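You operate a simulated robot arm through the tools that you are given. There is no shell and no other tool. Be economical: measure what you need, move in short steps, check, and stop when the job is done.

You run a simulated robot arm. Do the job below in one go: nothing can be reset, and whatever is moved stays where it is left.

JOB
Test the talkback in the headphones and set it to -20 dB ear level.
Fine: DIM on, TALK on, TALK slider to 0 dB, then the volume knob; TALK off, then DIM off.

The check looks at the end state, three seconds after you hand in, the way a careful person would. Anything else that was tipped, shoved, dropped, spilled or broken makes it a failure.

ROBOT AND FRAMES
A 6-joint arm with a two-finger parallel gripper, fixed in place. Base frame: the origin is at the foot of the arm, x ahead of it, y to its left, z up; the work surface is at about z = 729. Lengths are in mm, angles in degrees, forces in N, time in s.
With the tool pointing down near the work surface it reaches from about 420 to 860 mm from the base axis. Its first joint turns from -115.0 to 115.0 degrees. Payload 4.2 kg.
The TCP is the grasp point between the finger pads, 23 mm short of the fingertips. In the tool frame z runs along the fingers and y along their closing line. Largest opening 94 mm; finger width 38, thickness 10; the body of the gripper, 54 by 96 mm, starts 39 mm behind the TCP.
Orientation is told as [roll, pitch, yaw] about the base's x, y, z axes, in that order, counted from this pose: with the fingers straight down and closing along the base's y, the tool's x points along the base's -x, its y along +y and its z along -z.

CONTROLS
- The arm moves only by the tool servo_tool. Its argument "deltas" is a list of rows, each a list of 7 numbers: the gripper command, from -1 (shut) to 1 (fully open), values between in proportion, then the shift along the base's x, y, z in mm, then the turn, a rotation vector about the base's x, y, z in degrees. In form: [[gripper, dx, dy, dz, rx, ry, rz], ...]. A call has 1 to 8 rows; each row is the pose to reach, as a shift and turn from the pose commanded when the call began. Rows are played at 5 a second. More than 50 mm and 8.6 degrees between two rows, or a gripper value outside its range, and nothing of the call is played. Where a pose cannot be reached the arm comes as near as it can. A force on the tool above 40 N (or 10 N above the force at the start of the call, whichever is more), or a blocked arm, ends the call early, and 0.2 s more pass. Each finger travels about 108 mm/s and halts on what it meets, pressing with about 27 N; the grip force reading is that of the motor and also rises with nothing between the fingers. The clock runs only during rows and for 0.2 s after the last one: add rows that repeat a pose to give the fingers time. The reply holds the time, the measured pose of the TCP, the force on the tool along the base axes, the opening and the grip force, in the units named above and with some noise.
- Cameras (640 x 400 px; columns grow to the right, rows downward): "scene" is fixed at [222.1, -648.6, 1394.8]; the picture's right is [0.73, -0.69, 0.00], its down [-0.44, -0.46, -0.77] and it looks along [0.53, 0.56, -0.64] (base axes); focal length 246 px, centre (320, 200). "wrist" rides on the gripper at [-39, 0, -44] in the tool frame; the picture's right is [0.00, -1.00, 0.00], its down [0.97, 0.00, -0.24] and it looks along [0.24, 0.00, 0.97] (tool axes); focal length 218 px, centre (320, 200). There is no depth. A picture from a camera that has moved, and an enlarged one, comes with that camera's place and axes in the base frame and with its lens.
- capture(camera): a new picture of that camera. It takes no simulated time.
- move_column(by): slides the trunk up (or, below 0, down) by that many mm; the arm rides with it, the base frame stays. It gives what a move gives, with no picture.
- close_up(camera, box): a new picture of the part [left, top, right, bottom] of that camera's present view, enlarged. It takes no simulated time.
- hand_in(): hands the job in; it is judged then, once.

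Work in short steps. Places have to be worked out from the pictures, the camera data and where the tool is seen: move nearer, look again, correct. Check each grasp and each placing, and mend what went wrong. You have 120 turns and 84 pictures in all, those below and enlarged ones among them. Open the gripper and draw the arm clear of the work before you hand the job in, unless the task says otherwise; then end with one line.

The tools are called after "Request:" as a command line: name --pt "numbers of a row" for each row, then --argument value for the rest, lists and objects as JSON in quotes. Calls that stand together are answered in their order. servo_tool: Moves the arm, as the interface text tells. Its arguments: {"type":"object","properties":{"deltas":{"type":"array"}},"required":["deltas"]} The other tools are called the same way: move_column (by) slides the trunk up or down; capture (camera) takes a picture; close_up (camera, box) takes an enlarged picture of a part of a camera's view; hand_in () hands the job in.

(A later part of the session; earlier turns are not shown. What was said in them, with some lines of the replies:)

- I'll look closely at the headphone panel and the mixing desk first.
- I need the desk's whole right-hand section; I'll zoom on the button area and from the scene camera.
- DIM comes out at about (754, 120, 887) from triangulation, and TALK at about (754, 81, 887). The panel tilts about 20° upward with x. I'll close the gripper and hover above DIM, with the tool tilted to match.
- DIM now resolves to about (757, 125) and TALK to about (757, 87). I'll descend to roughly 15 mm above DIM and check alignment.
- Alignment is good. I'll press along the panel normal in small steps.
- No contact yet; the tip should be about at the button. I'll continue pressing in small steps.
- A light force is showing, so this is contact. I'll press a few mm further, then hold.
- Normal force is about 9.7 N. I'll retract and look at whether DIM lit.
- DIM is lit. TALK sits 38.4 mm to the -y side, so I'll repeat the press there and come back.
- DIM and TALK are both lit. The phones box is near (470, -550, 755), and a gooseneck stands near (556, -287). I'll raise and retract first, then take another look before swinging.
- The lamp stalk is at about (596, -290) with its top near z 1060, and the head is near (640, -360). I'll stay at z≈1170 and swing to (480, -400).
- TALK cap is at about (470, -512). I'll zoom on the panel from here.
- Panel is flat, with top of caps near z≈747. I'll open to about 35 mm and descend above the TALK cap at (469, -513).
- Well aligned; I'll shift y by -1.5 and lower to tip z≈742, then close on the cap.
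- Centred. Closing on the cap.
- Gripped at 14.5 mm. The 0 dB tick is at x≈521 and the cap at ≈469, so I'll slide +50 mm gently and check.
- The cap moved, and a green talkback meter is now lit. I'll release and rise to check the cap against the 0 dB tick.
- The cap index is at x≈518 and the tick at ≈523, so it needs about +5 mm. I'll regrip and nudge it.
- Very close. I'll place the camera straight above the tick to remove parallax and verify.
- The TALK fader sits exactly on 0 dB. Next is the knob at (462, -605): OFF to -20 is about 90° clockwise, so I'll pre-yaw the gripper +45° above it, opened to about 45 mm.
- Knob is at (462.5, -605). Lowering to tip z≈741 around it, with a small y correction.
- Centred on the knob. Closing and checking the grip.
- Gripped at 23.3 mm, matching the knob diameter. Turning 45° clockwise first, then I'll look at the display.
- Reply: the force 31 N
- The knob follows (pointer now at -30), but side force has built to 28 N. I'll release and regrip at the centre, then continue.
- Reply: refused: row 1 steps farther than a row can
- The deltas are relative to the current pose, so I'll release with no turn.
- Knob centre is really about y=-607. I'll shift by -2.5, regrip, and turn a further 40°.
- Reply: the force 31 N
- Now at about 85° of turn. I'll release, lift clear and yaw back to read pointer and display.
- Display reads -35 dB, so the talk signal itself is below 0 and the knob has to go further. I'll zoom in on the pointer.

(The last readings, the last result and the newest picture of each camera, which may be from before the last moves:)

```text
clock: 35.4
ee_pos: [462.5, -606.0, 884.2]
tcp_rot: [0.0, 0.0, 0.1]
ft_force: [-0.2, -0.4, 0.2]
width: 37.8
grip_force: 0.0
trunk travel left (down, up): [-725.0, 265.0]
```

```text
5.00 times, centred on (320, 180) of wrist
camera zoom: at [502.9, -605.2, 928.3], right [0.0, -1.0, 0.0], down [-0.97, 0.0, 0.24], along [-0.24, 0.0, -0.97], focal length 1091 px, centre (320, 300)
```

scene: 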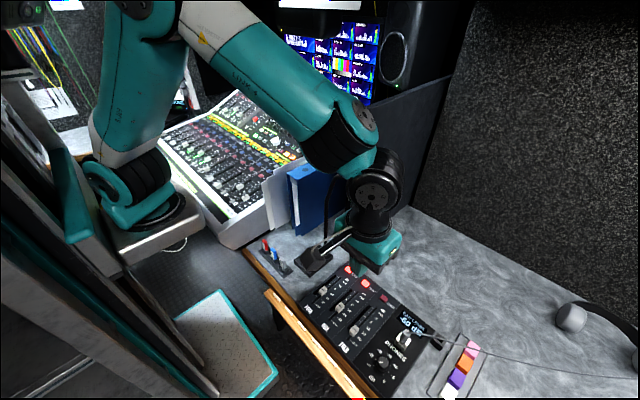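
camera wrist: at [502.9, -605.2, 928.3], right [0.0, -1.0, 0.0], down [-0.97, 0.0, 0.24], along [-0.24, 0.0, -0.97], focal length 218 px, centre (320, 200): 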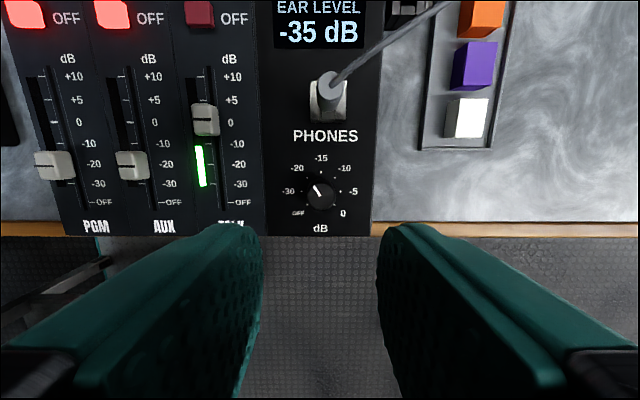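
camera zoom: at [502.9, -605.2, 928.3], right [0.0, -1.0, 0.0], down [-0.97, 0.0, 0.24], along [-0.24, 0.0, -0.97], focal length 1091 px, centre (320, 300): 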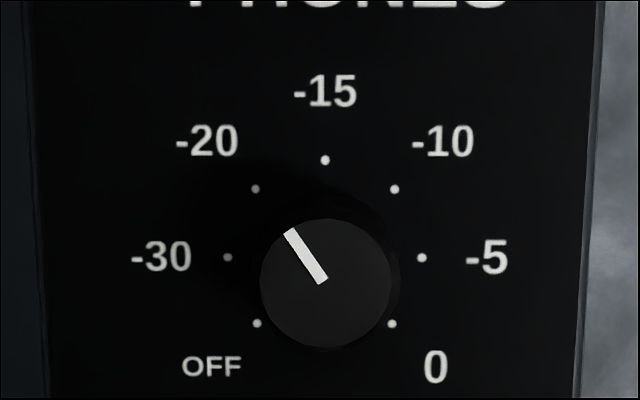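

The pointer is at about -18.7 while the display shows -35, so the offset is about -16. The knob needs to go to about -4, roughly 135° further clockwise. I'll pre-yaw +45° and go down for another stroke.

Request:
servo_tool --pt "-0.05 0 -1 0 0 0 8" --pt "-0.05 0 -1 0 0 0 16" --pt "-0.05 0 -1 0 0 0 24" --pt "-0.05 0 -1 -20 0 0 32" --pt "-0.05 0 -1 -50 0 0 40" --pt "-0.05 0 -1 -85 0 0 45" --pt "-0.05 0 -1 -112 0 0 45" --pt "-0.05 0 -1 -120 0 0 45"

Request:
servo_tool --pt "-0.4 0 0 0 0 0 0" --pt "-0.65 0 0 0 0 0 0" --pt "-0.65 0 0 0 0 0 0" --pt "-0.65 0 0 0 0 0 -7" --pt "-0.65 0 0 0 0 0 -14" --pt "-0.65 0 0 0 0 0 -21" --pt "-0.65 0 0 0 0 0 -28" --pt "-0.65 0 0 0 0 0 -28"

Request:
servo_tool --pt "-0.65 0 0 0 0 0 -7" --pt "-0.65 0 0 0 0 0 -14" --pt "-0.65 0 0 0 0 0 -21" --pt "-0.65 0 0 0 0 0 -28" --pt "-0.65 0 0 0 0 0 -28"

```text
clock: 37.2
ee_pos: [462.1, -607.9, 765.8]
tcp_rot: [0.0, 0.0, 45.0]
ft_force: [-0.6, 0.2, -0.1]
width: 45.0
grip_force: 0.0
trunk travel left (down, up): [-725.0, 265.0]
```

```text
clock: 39.0
ee_pos: [460.3, -606.9, 765.4]
tcp_rot: [0.2, 0.1, 16.8]
ft_force: [-21.0, 18.5, 9.4]
width: 23.2
grip_force: 44.5
trunk travel left (down, up): [-725.0, 265.0]
```

```text
clock: 40.2
ee_pos: [460.7, -606.9, 766.6]
tcp_rot: [0.1, 0.1, -11.2]
ft_force: [-22.4, 9.3, -5.8]
width: 22.9
grip_force: 45.0
trunk travel left (down, up): [-725.0, 265.0]
```

56° done and forces are tolerable. I'll continue 34°, then release and look.

Request:
servo_tool --pt "-0.65 0 0 0 0 0 -7" --pt "-0.65 0 0 0 0 0 -14" --pt "-0.65 0 0 0 0 0 -21" --pt "-0.65 0 0 0 0 0 -28" --pt "-0.65 0 0 0 0 0 -34" --pt "-0.65 0 0 0 0 0 -34"

Request:
servo_tool --pt "-0.4 0 0 0 0 0 0" --pt "-0.05 0 0 0 0 0 0" --pt "-0.05 0 0 40 0 0 0" --pt "-0.05 0 0 80 0 0 8" --pt "-0.05 0 0 120 0 0 16" --pt "-0.05 0 0 120 0 0 24" --pt "-0.05 0 0 120 0 0 32" --pt "-0.05 0 0 120 0 0 40"

Request:
capture --camera "wrist"

Request:
close_up --camera "wrist" --box '[256, 140, 384, 220]'

```text
clock: 41.6
ee_pos: [460.9, -608.6, 764.6]
tcp_rot: [0.0, 0.0, -45.2]
ft_force: [-29.4, 7.4, -5.4]
width: 23.4
grip_force: 45.0
trunk travel left (down, up): [-725.0, 265.0]
```

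```text
clock: 43.4
ee_pos: [463.6, -607.0, 884.9]
tcp_rot: [0.0, 0.0, -5.0]
ft_force: [-0.8, 1.7, -1.0]
width: 44.8
grip_force: 0.0
trunk travel left (down, up): [-725.0, 265.0]
```

```text
41 pictures are left
camera wrist: at [502.7, -609.5, 929.4], right [-0.09, -1.0, 0.0], down [-0.97, 0.08, 0.24], along [-0.24, 0.02, -0.97], focal length 218 px, centre (320, 200)
```

wrist: 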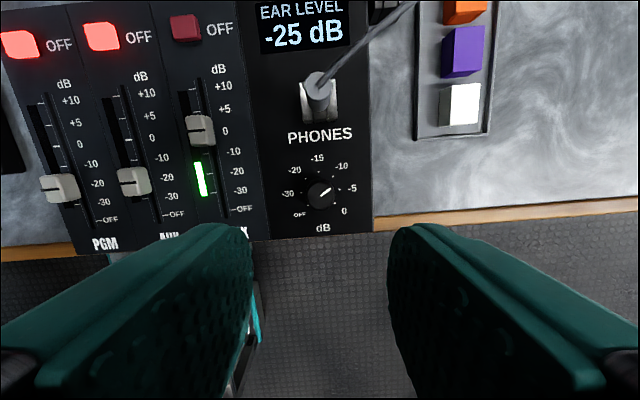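

```text
5.00 times, centred on (320, 180) of wrist
camera zoom: at [502.7, -609.5, 929.4], right [-0.09, -1.0, 0.0], down [-0.97, 0.08, 0.24], along [-0.24, 0.02, -0.97], focal length 1091 px, centre (320, 300)
```

zoom: 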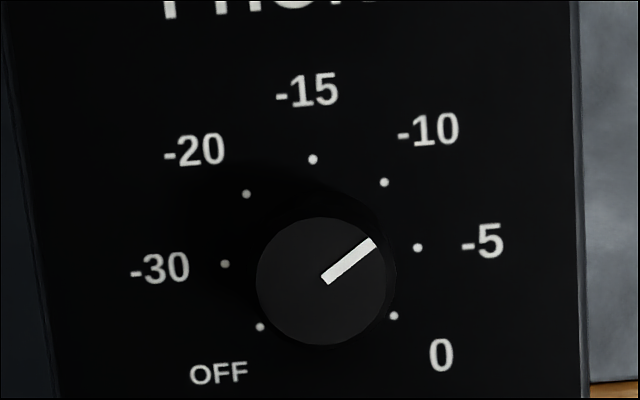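

Pointer is now near -8.7 and the display reads -25 dB, which is linear, so exactly 45° more is needed. I'll make a stroke from +22.5° to -22.5°, shifting x by -1.5 mm to lower the side force.

Request:
servo_tool --pt "-0.05 -1.5 0 0 0 0 8" --pt "-0.05 -1.5 0 0 0 0 16" --pt "-0.05 -1.5 0 -40 0 0 24" --pt "-0.05 -1.5 0 -80 0 0 27.5" --pt "-0.05 -1.5 0 -112 0 0 27.5" --pt "-0.05 -1.5 0 -120 0 0 27.5" --pt "-0.05 -1.5 0 -120 0 0 27.5"

Request:
servo_tool --pt "-0.4 0 0 0 0 0 0" --pt "-0.65 0 0 0 0 0 0" --pt "-0.65 0 0 0 0 0 0" --pt "-0.65 0 0 0 0 0 -7" --pt "-0.65 0 0 0 0 0 -14" --pt "-0.65 0 0 0 0 0 -21" --pt "-0.65 0 0 0 0 0 -25" --pt "-0.65 0 0 0 0 0 -25"

Request:
servo_tool --pt "-0.65 0 0 0 0 0 -7" --pt "-0.65 0 0 0 0 0 -14" --pt "-0.65 0 0 0 0 0 -20" --pt "-0.65 0 0 0 0 0 -20"

Request:
servo_tool --pt "-0.4 0 0 0 0 0 0" --pt "-0.05 0 0 0 0 0 0" --pt "-0.05 0 0 40 0 0 0" --pt "-0.05 0 0 80 0 0 8" --pt "-0.05 0 0 120 0 0 16" --pt "-0.05 0 0 120 0 0 22.5" --pt "-0.05 0 0 120 0 0 22.5"

Request:
capture --camera "wrist"

Request:
close_up --camera "wrist" --box '[256, 140, 384, 220]'

```text
clock: 45.0
ee_pos: [461.5, -607.2, 766.5]
tcp_rot: [0.0, 0.0, 22.4]
ft_force: [-0.1, 0.5, -0.3]
width: 44.6
grip_force: 0.0
trunk travel left (down, up): [-725.0, 265.0]
```

```text
clock: 46.8
ee_pos: [461.7, -607.7, 766.1]
tcp_rot: [0.1, 0.1, -2.6]
ft_force: [4.9, 3.0, 1.2]
width: 23.3
grip_force: 44.9
trunk travel left (down, up): [-725.0, 265.0]
```

```text
clock: 47.8
ee_pos: [460.0, -607.1, 765.9]
tcp_rot: [-0.1, -0.1, -22.6]
ft_force: [9.8, -4.3, -0.8]
width: 23.0
grip_force: 45.0
trunk travel left (down, up): [-725.0, 265.0]
```

```text
clock: 49.4
ee_pos: [459.7, -607.2, 886.6]
tcp_rot: [-0.1, 0.0, 0.1]
ft_force: [0.1, -0.5, 0.3]
width: 44.7
grip_force: 0.1
trunk travel left (down, up): [-725.0, 265.0]
```

```text
39 pictures are left
camera wrist: at [500.4, -606.2, 930.1], right [0.0, -1.0, 0.0], down [-0.97, 0.0, 0.24], along [-0.24, 0.0, -0.97], focal length 218 px, centre (320, 200)
```

wrist: 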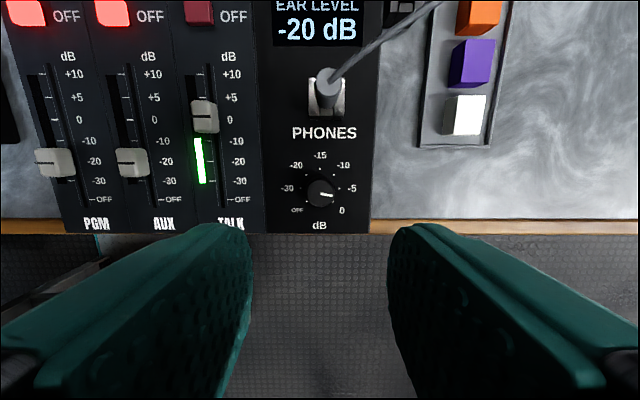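

```text
5.00 times, centred on (320, 180) of wrist
camera zoom: at [500.4, -606.2, 930.1], right [0.0, -1.0, 0.0], down [-0.97, 0.0, 0.24], along [-0.24, 0.0, -0.97], focal length 1091 px, centre (320, 300)
```

zoom: 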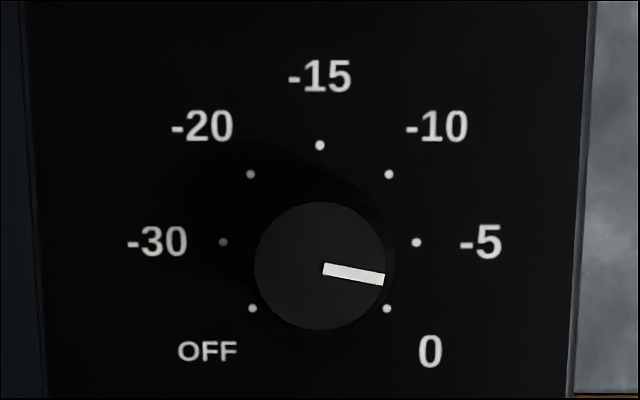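

Display reads -20 dB. Now I'll go back via the safe route to switch TALK off, then DIM off.

Request:
servo_tool --pt "-1 0 0 45 0 0 0" --pt "-1 0 0 90 0 0 0" --pt "-1 0 0 135 0 0 0" --pt "-1 0 20 180 0 0 0" --pt "-1 0 40 220 0 0 0" --pt "-1 0 60 260 0 0 0" --pt "-1 0 95 287 0 0 0" --pt "-1 0 140 287 0 0 0"

Request:
servo_tool --pt "-1 0 45 0 0 0 0" --pt "-1 5 90 0 0 0 0" --pt "-1 10 135 0 0 0 0" --pt "-1 15 180 0 0 0 0" --pt "-1 20 225 0 0 0 0" --pt "-1 22 270 0 0 0 0" --pt "-1 24 315 0 0 0 0" --pt "-1 25 360 0 0 0 0"

Request:
servo_tool --pt "-1 0 40 0 0 0 0" --pt "-1 0 80 0 0 0 0" --pt "-1 0 80 0 0 0 0"

```text
clock: 51.2
ee_pos: [459.3, -470.4, 1171.9]
tcp_rot: [0.0, -0.1, 0.0]
ft_force: [-0.2, -0.1, 0.2]
width: 0.1
grip_force: 26.9
trunk travel left (down, up): [-725.0, 265.0]
```

```text
clock: 53.0
ee_pos: [484.7, -108.4, 1171.2]
tcp_rot: [0.0, 0.0, -0.2]
ft_force: [0.4, 0.0, 0.5]
width: 0.0
grip_force: 27.1
trunk travel left (down, up): [-725.0, 265.0]
```

```text
clock: 53.8
ee_pos: [483.4, -30.9, 1171.8]
tcp_rot: [0.0, 0.0, 0.0]
ft_force: [0.2, -0.1, 0.2]
width: 0.0
grip_force: 26.7
trunk travel left (down, up): [-725.0, 265.0]
```

Now I'll tilt back and approach the TALK hover pose at (713, 85, 964).

Request:
servo_tool --pt "-1 30 30 -5 0 0 0" --pt "-1 62 55 -20 0 -3 0" --pt "-1 97 75 -40 0 -6 0" --pt "-1 130 92 -70 0 -9 0" --pt "-1 158 105 -105 0 -12 0" --pt "-1 185 112 -140 0 -15 0" --pt "-1 210 116 -175 0 -18 0" --pt "-1 230 116 -207 0 -20 0"

Request:
servo_tool --pt "-1 0 0 0 0 0 0"

Request:
capture --camera "wrist"

```text
clock: 55.6
ee_pos: [713.0, 89.0, 964.9]
tcp_rot: [0.0, -20.1, -0.1]
ft_force: [0.1, 0.3, 1.2]
width: 0.0
grip_force: 27.0
trunk travel left (down, up): [-725.0, 265.0]
```

```text
clock: 56.0
ee_pos: [713.4, 89.2, 965.4]
tcp_rot: [0.0, -20.0, 0.1]
ft_force: [-0.3, 0.2, 0.0]
width: 0.0
grip_force: 27.2
trunk travel left (down, up): [-725.0, 265.0]
```

```text
37 pictures are left
camera wrist: at [737.4, 89.9, 1019.3], right [0.0, -1.0, 0.0], down [-0.99, 0.0, -0.11], along [0.11, 0.0, -0.99], focal length 218 px, centre (320, 200)
```

wrist: 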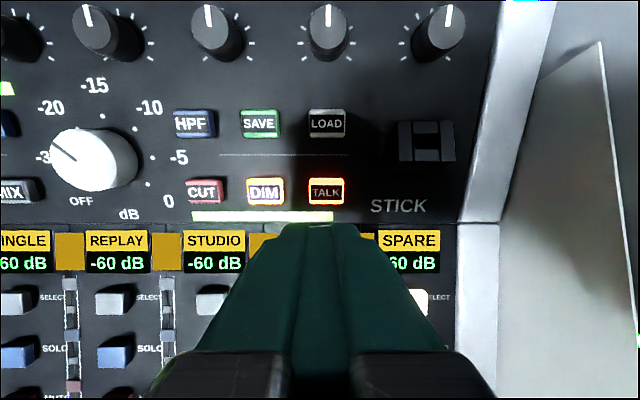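

The pose matches the earlier hover apart from about 4 mm in y. Pressing TALK with the same stroke.

Request:
servo_tool --pt "-1 20 -4 -30 0 0 0" --pt "-1 35 -4 -51 0 0 0" --pt "-1 39 -4 -62 0 0 0" --pt "-1 40 -4 -65.5 0 0 0" --pt "-1 40 -4 -65.5 0 0 0" --pt "-1 35 -4 -51 0 0 0" --pt "-1 20 -4 -25 0 0 0" --pt "-1 0 -4 0 0 0 0"

Request:
capture --camera "wrist"

```text
clock: 57.8
ee_pos: [715.8, 84.9, 966.0]
tcp_rot: [0.0, -20.0, 0.0]
ft_force: [0.4, -0.2, -0.5]
width: 0.0
grip_force: 26.8
trunk travel left (down, up): [-725.0, 265.0]
```

```text
36 pictures are left
camera wrist: at [739.1, 85.1, 1020.3], right [0.0, -1.0, 0.0], down [-0.99, 0.0, -0.11], along [0.11, 0.0, -0.99], focal length 218 px, centre (320, 200)
```

wrist: 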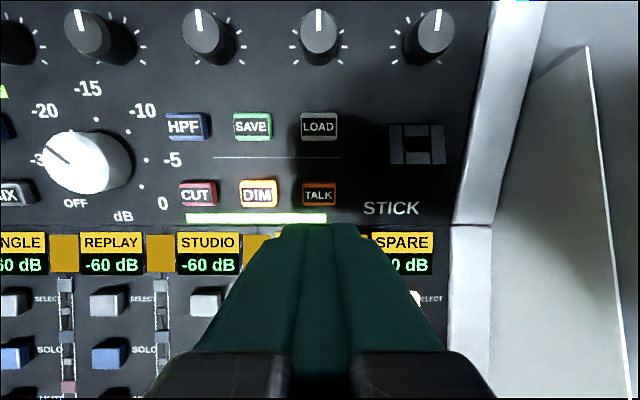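

TALK is off. Next DIM, 38.4 mm towards +y.

Request:
servo_tool --pt "-1 5 25 -5 0 0 0" --pt "-1 20 38.4 -30 0 0 0" --pt "-1 35 38.4 -51 0 0 0" --pt "-1 39 38.4 -62 0 0 0" --pt "-1 40 38.4 -65.5 0 0 0" --pt "-1 40 38.4 -65.5 0 0 0" --pt "-1 35 38.4 -51 0 0 0" --pt "-1 20 38.4 -25 0 0 0"

Request:
servo_tool --pt "-1 -20 0 25 0 0 0" --pt "-1 -20 0 25 0 0 0"

Request:
capture --camera "wrist"

Request:
close_up --camera "scene" --box '[290, 250, 490, 375]'

```text
clock: 59.6
ee_pos: [734.5, 123.6, 938.9]
tcp_rot: [0.0, -20.0, -0.1]
ft_force: [0.3, -0.6, -0.6]
width: 0.2
grip_force: 26.9
trunk travel left (down, up): [-725.0, 265.0]
```

```text
clock: 60.2
ee_pos: [714.6, 124.7, 965.4]
tcp_rot: [0.0, -20.0, 0.0]
ft_force: [-0.9, 0.3, -0.7]
width: 0.2
grip_force: 27.2
trunk travel left (down, up): [-725.0, 265.0]
```

```text
35 pictures are left
camera wrist: at [737.0, 125.0, 1020.2], right [0.0, -1.0, 0.0], down [-0.99, 0.0, -0.11], along [0.11, 0.0, -0.99], focal length 218 px, centre (320, 200)
```

wrist: 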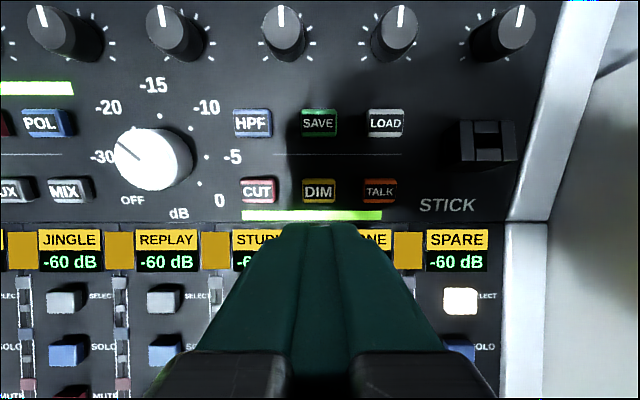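

```text
3.20 times, centred on (390, 312) of scene
camera zoom: at [222.1, -648.6, 1394.8], right [0.73, -0.69, 0.0], down [-0.44, -0.46, -0.77], along [0.53, 0.56, -0.64], focal length 788 px, centre (96, -160)
```

zoom: 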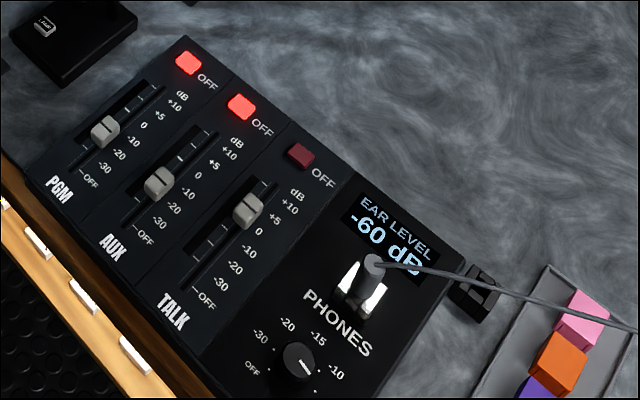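

Both TALK and DIM are off, and the display is at -60 because the talkback is silent. I'll draw the arm clear, untilt and open the gripper.

Request:
servo_tool --pt "-1 -20 0 30 0 3 0" --pt "-1 -45 -8 65 0 6 0" --pt "-1 -72 -15 100 0 9 0" --pt "-1 -100 -25 135 0 12 0" --pt "-1 -130 -35 165 0 15 0" --pt "-0.5 -150 -50 185 0 18 0" --pt "0.5 -150 -70 195 0 20 0" --pt "1 -150 -70 195 0 20 0"

Request:
servo_tool --pt "1 0 0 0 0 0 0" --pt "1 0 0 0 0 0 0"

Request:
capture --camera "scene"

```text
clock: 62.0
ee_pos: [567.2, 53.3, 1161.7]
tcp_rot: [0.0, 0.0, 0.0]
ft_force: [0.6, -0.2, -0.1]
width: 94.0
grip_force: 0.0
trunk travel left (down, up): [-725.0, 265.0]
```

```text
clock: 62.6
ee_pos: [567.7, 51.7, 1161.9]
tcp_rot: [0.0, 0.0, 0.0]
ft_force: [-0.3, 0.0, -0.5]
width: 94.0
grip_force: 0.0
trunk travel left (down, up): [-725.0, 265.0]
```

```text
33 pictures are left
```

scene: 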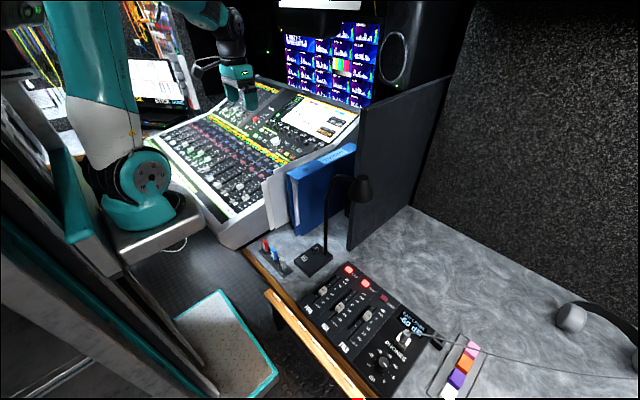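

Everything is in place and undisturbed, so I'm handing in.

Request:
hand_in

```text
The job is handed in.
```

The talkback test is done: with DIM and TALK on and the TALK slider at 0 dB, I turned the volume knob until the ear level display read -20 dB, then switched TALK and DIM off; the display now shows -60 dB because the talkback is silent.
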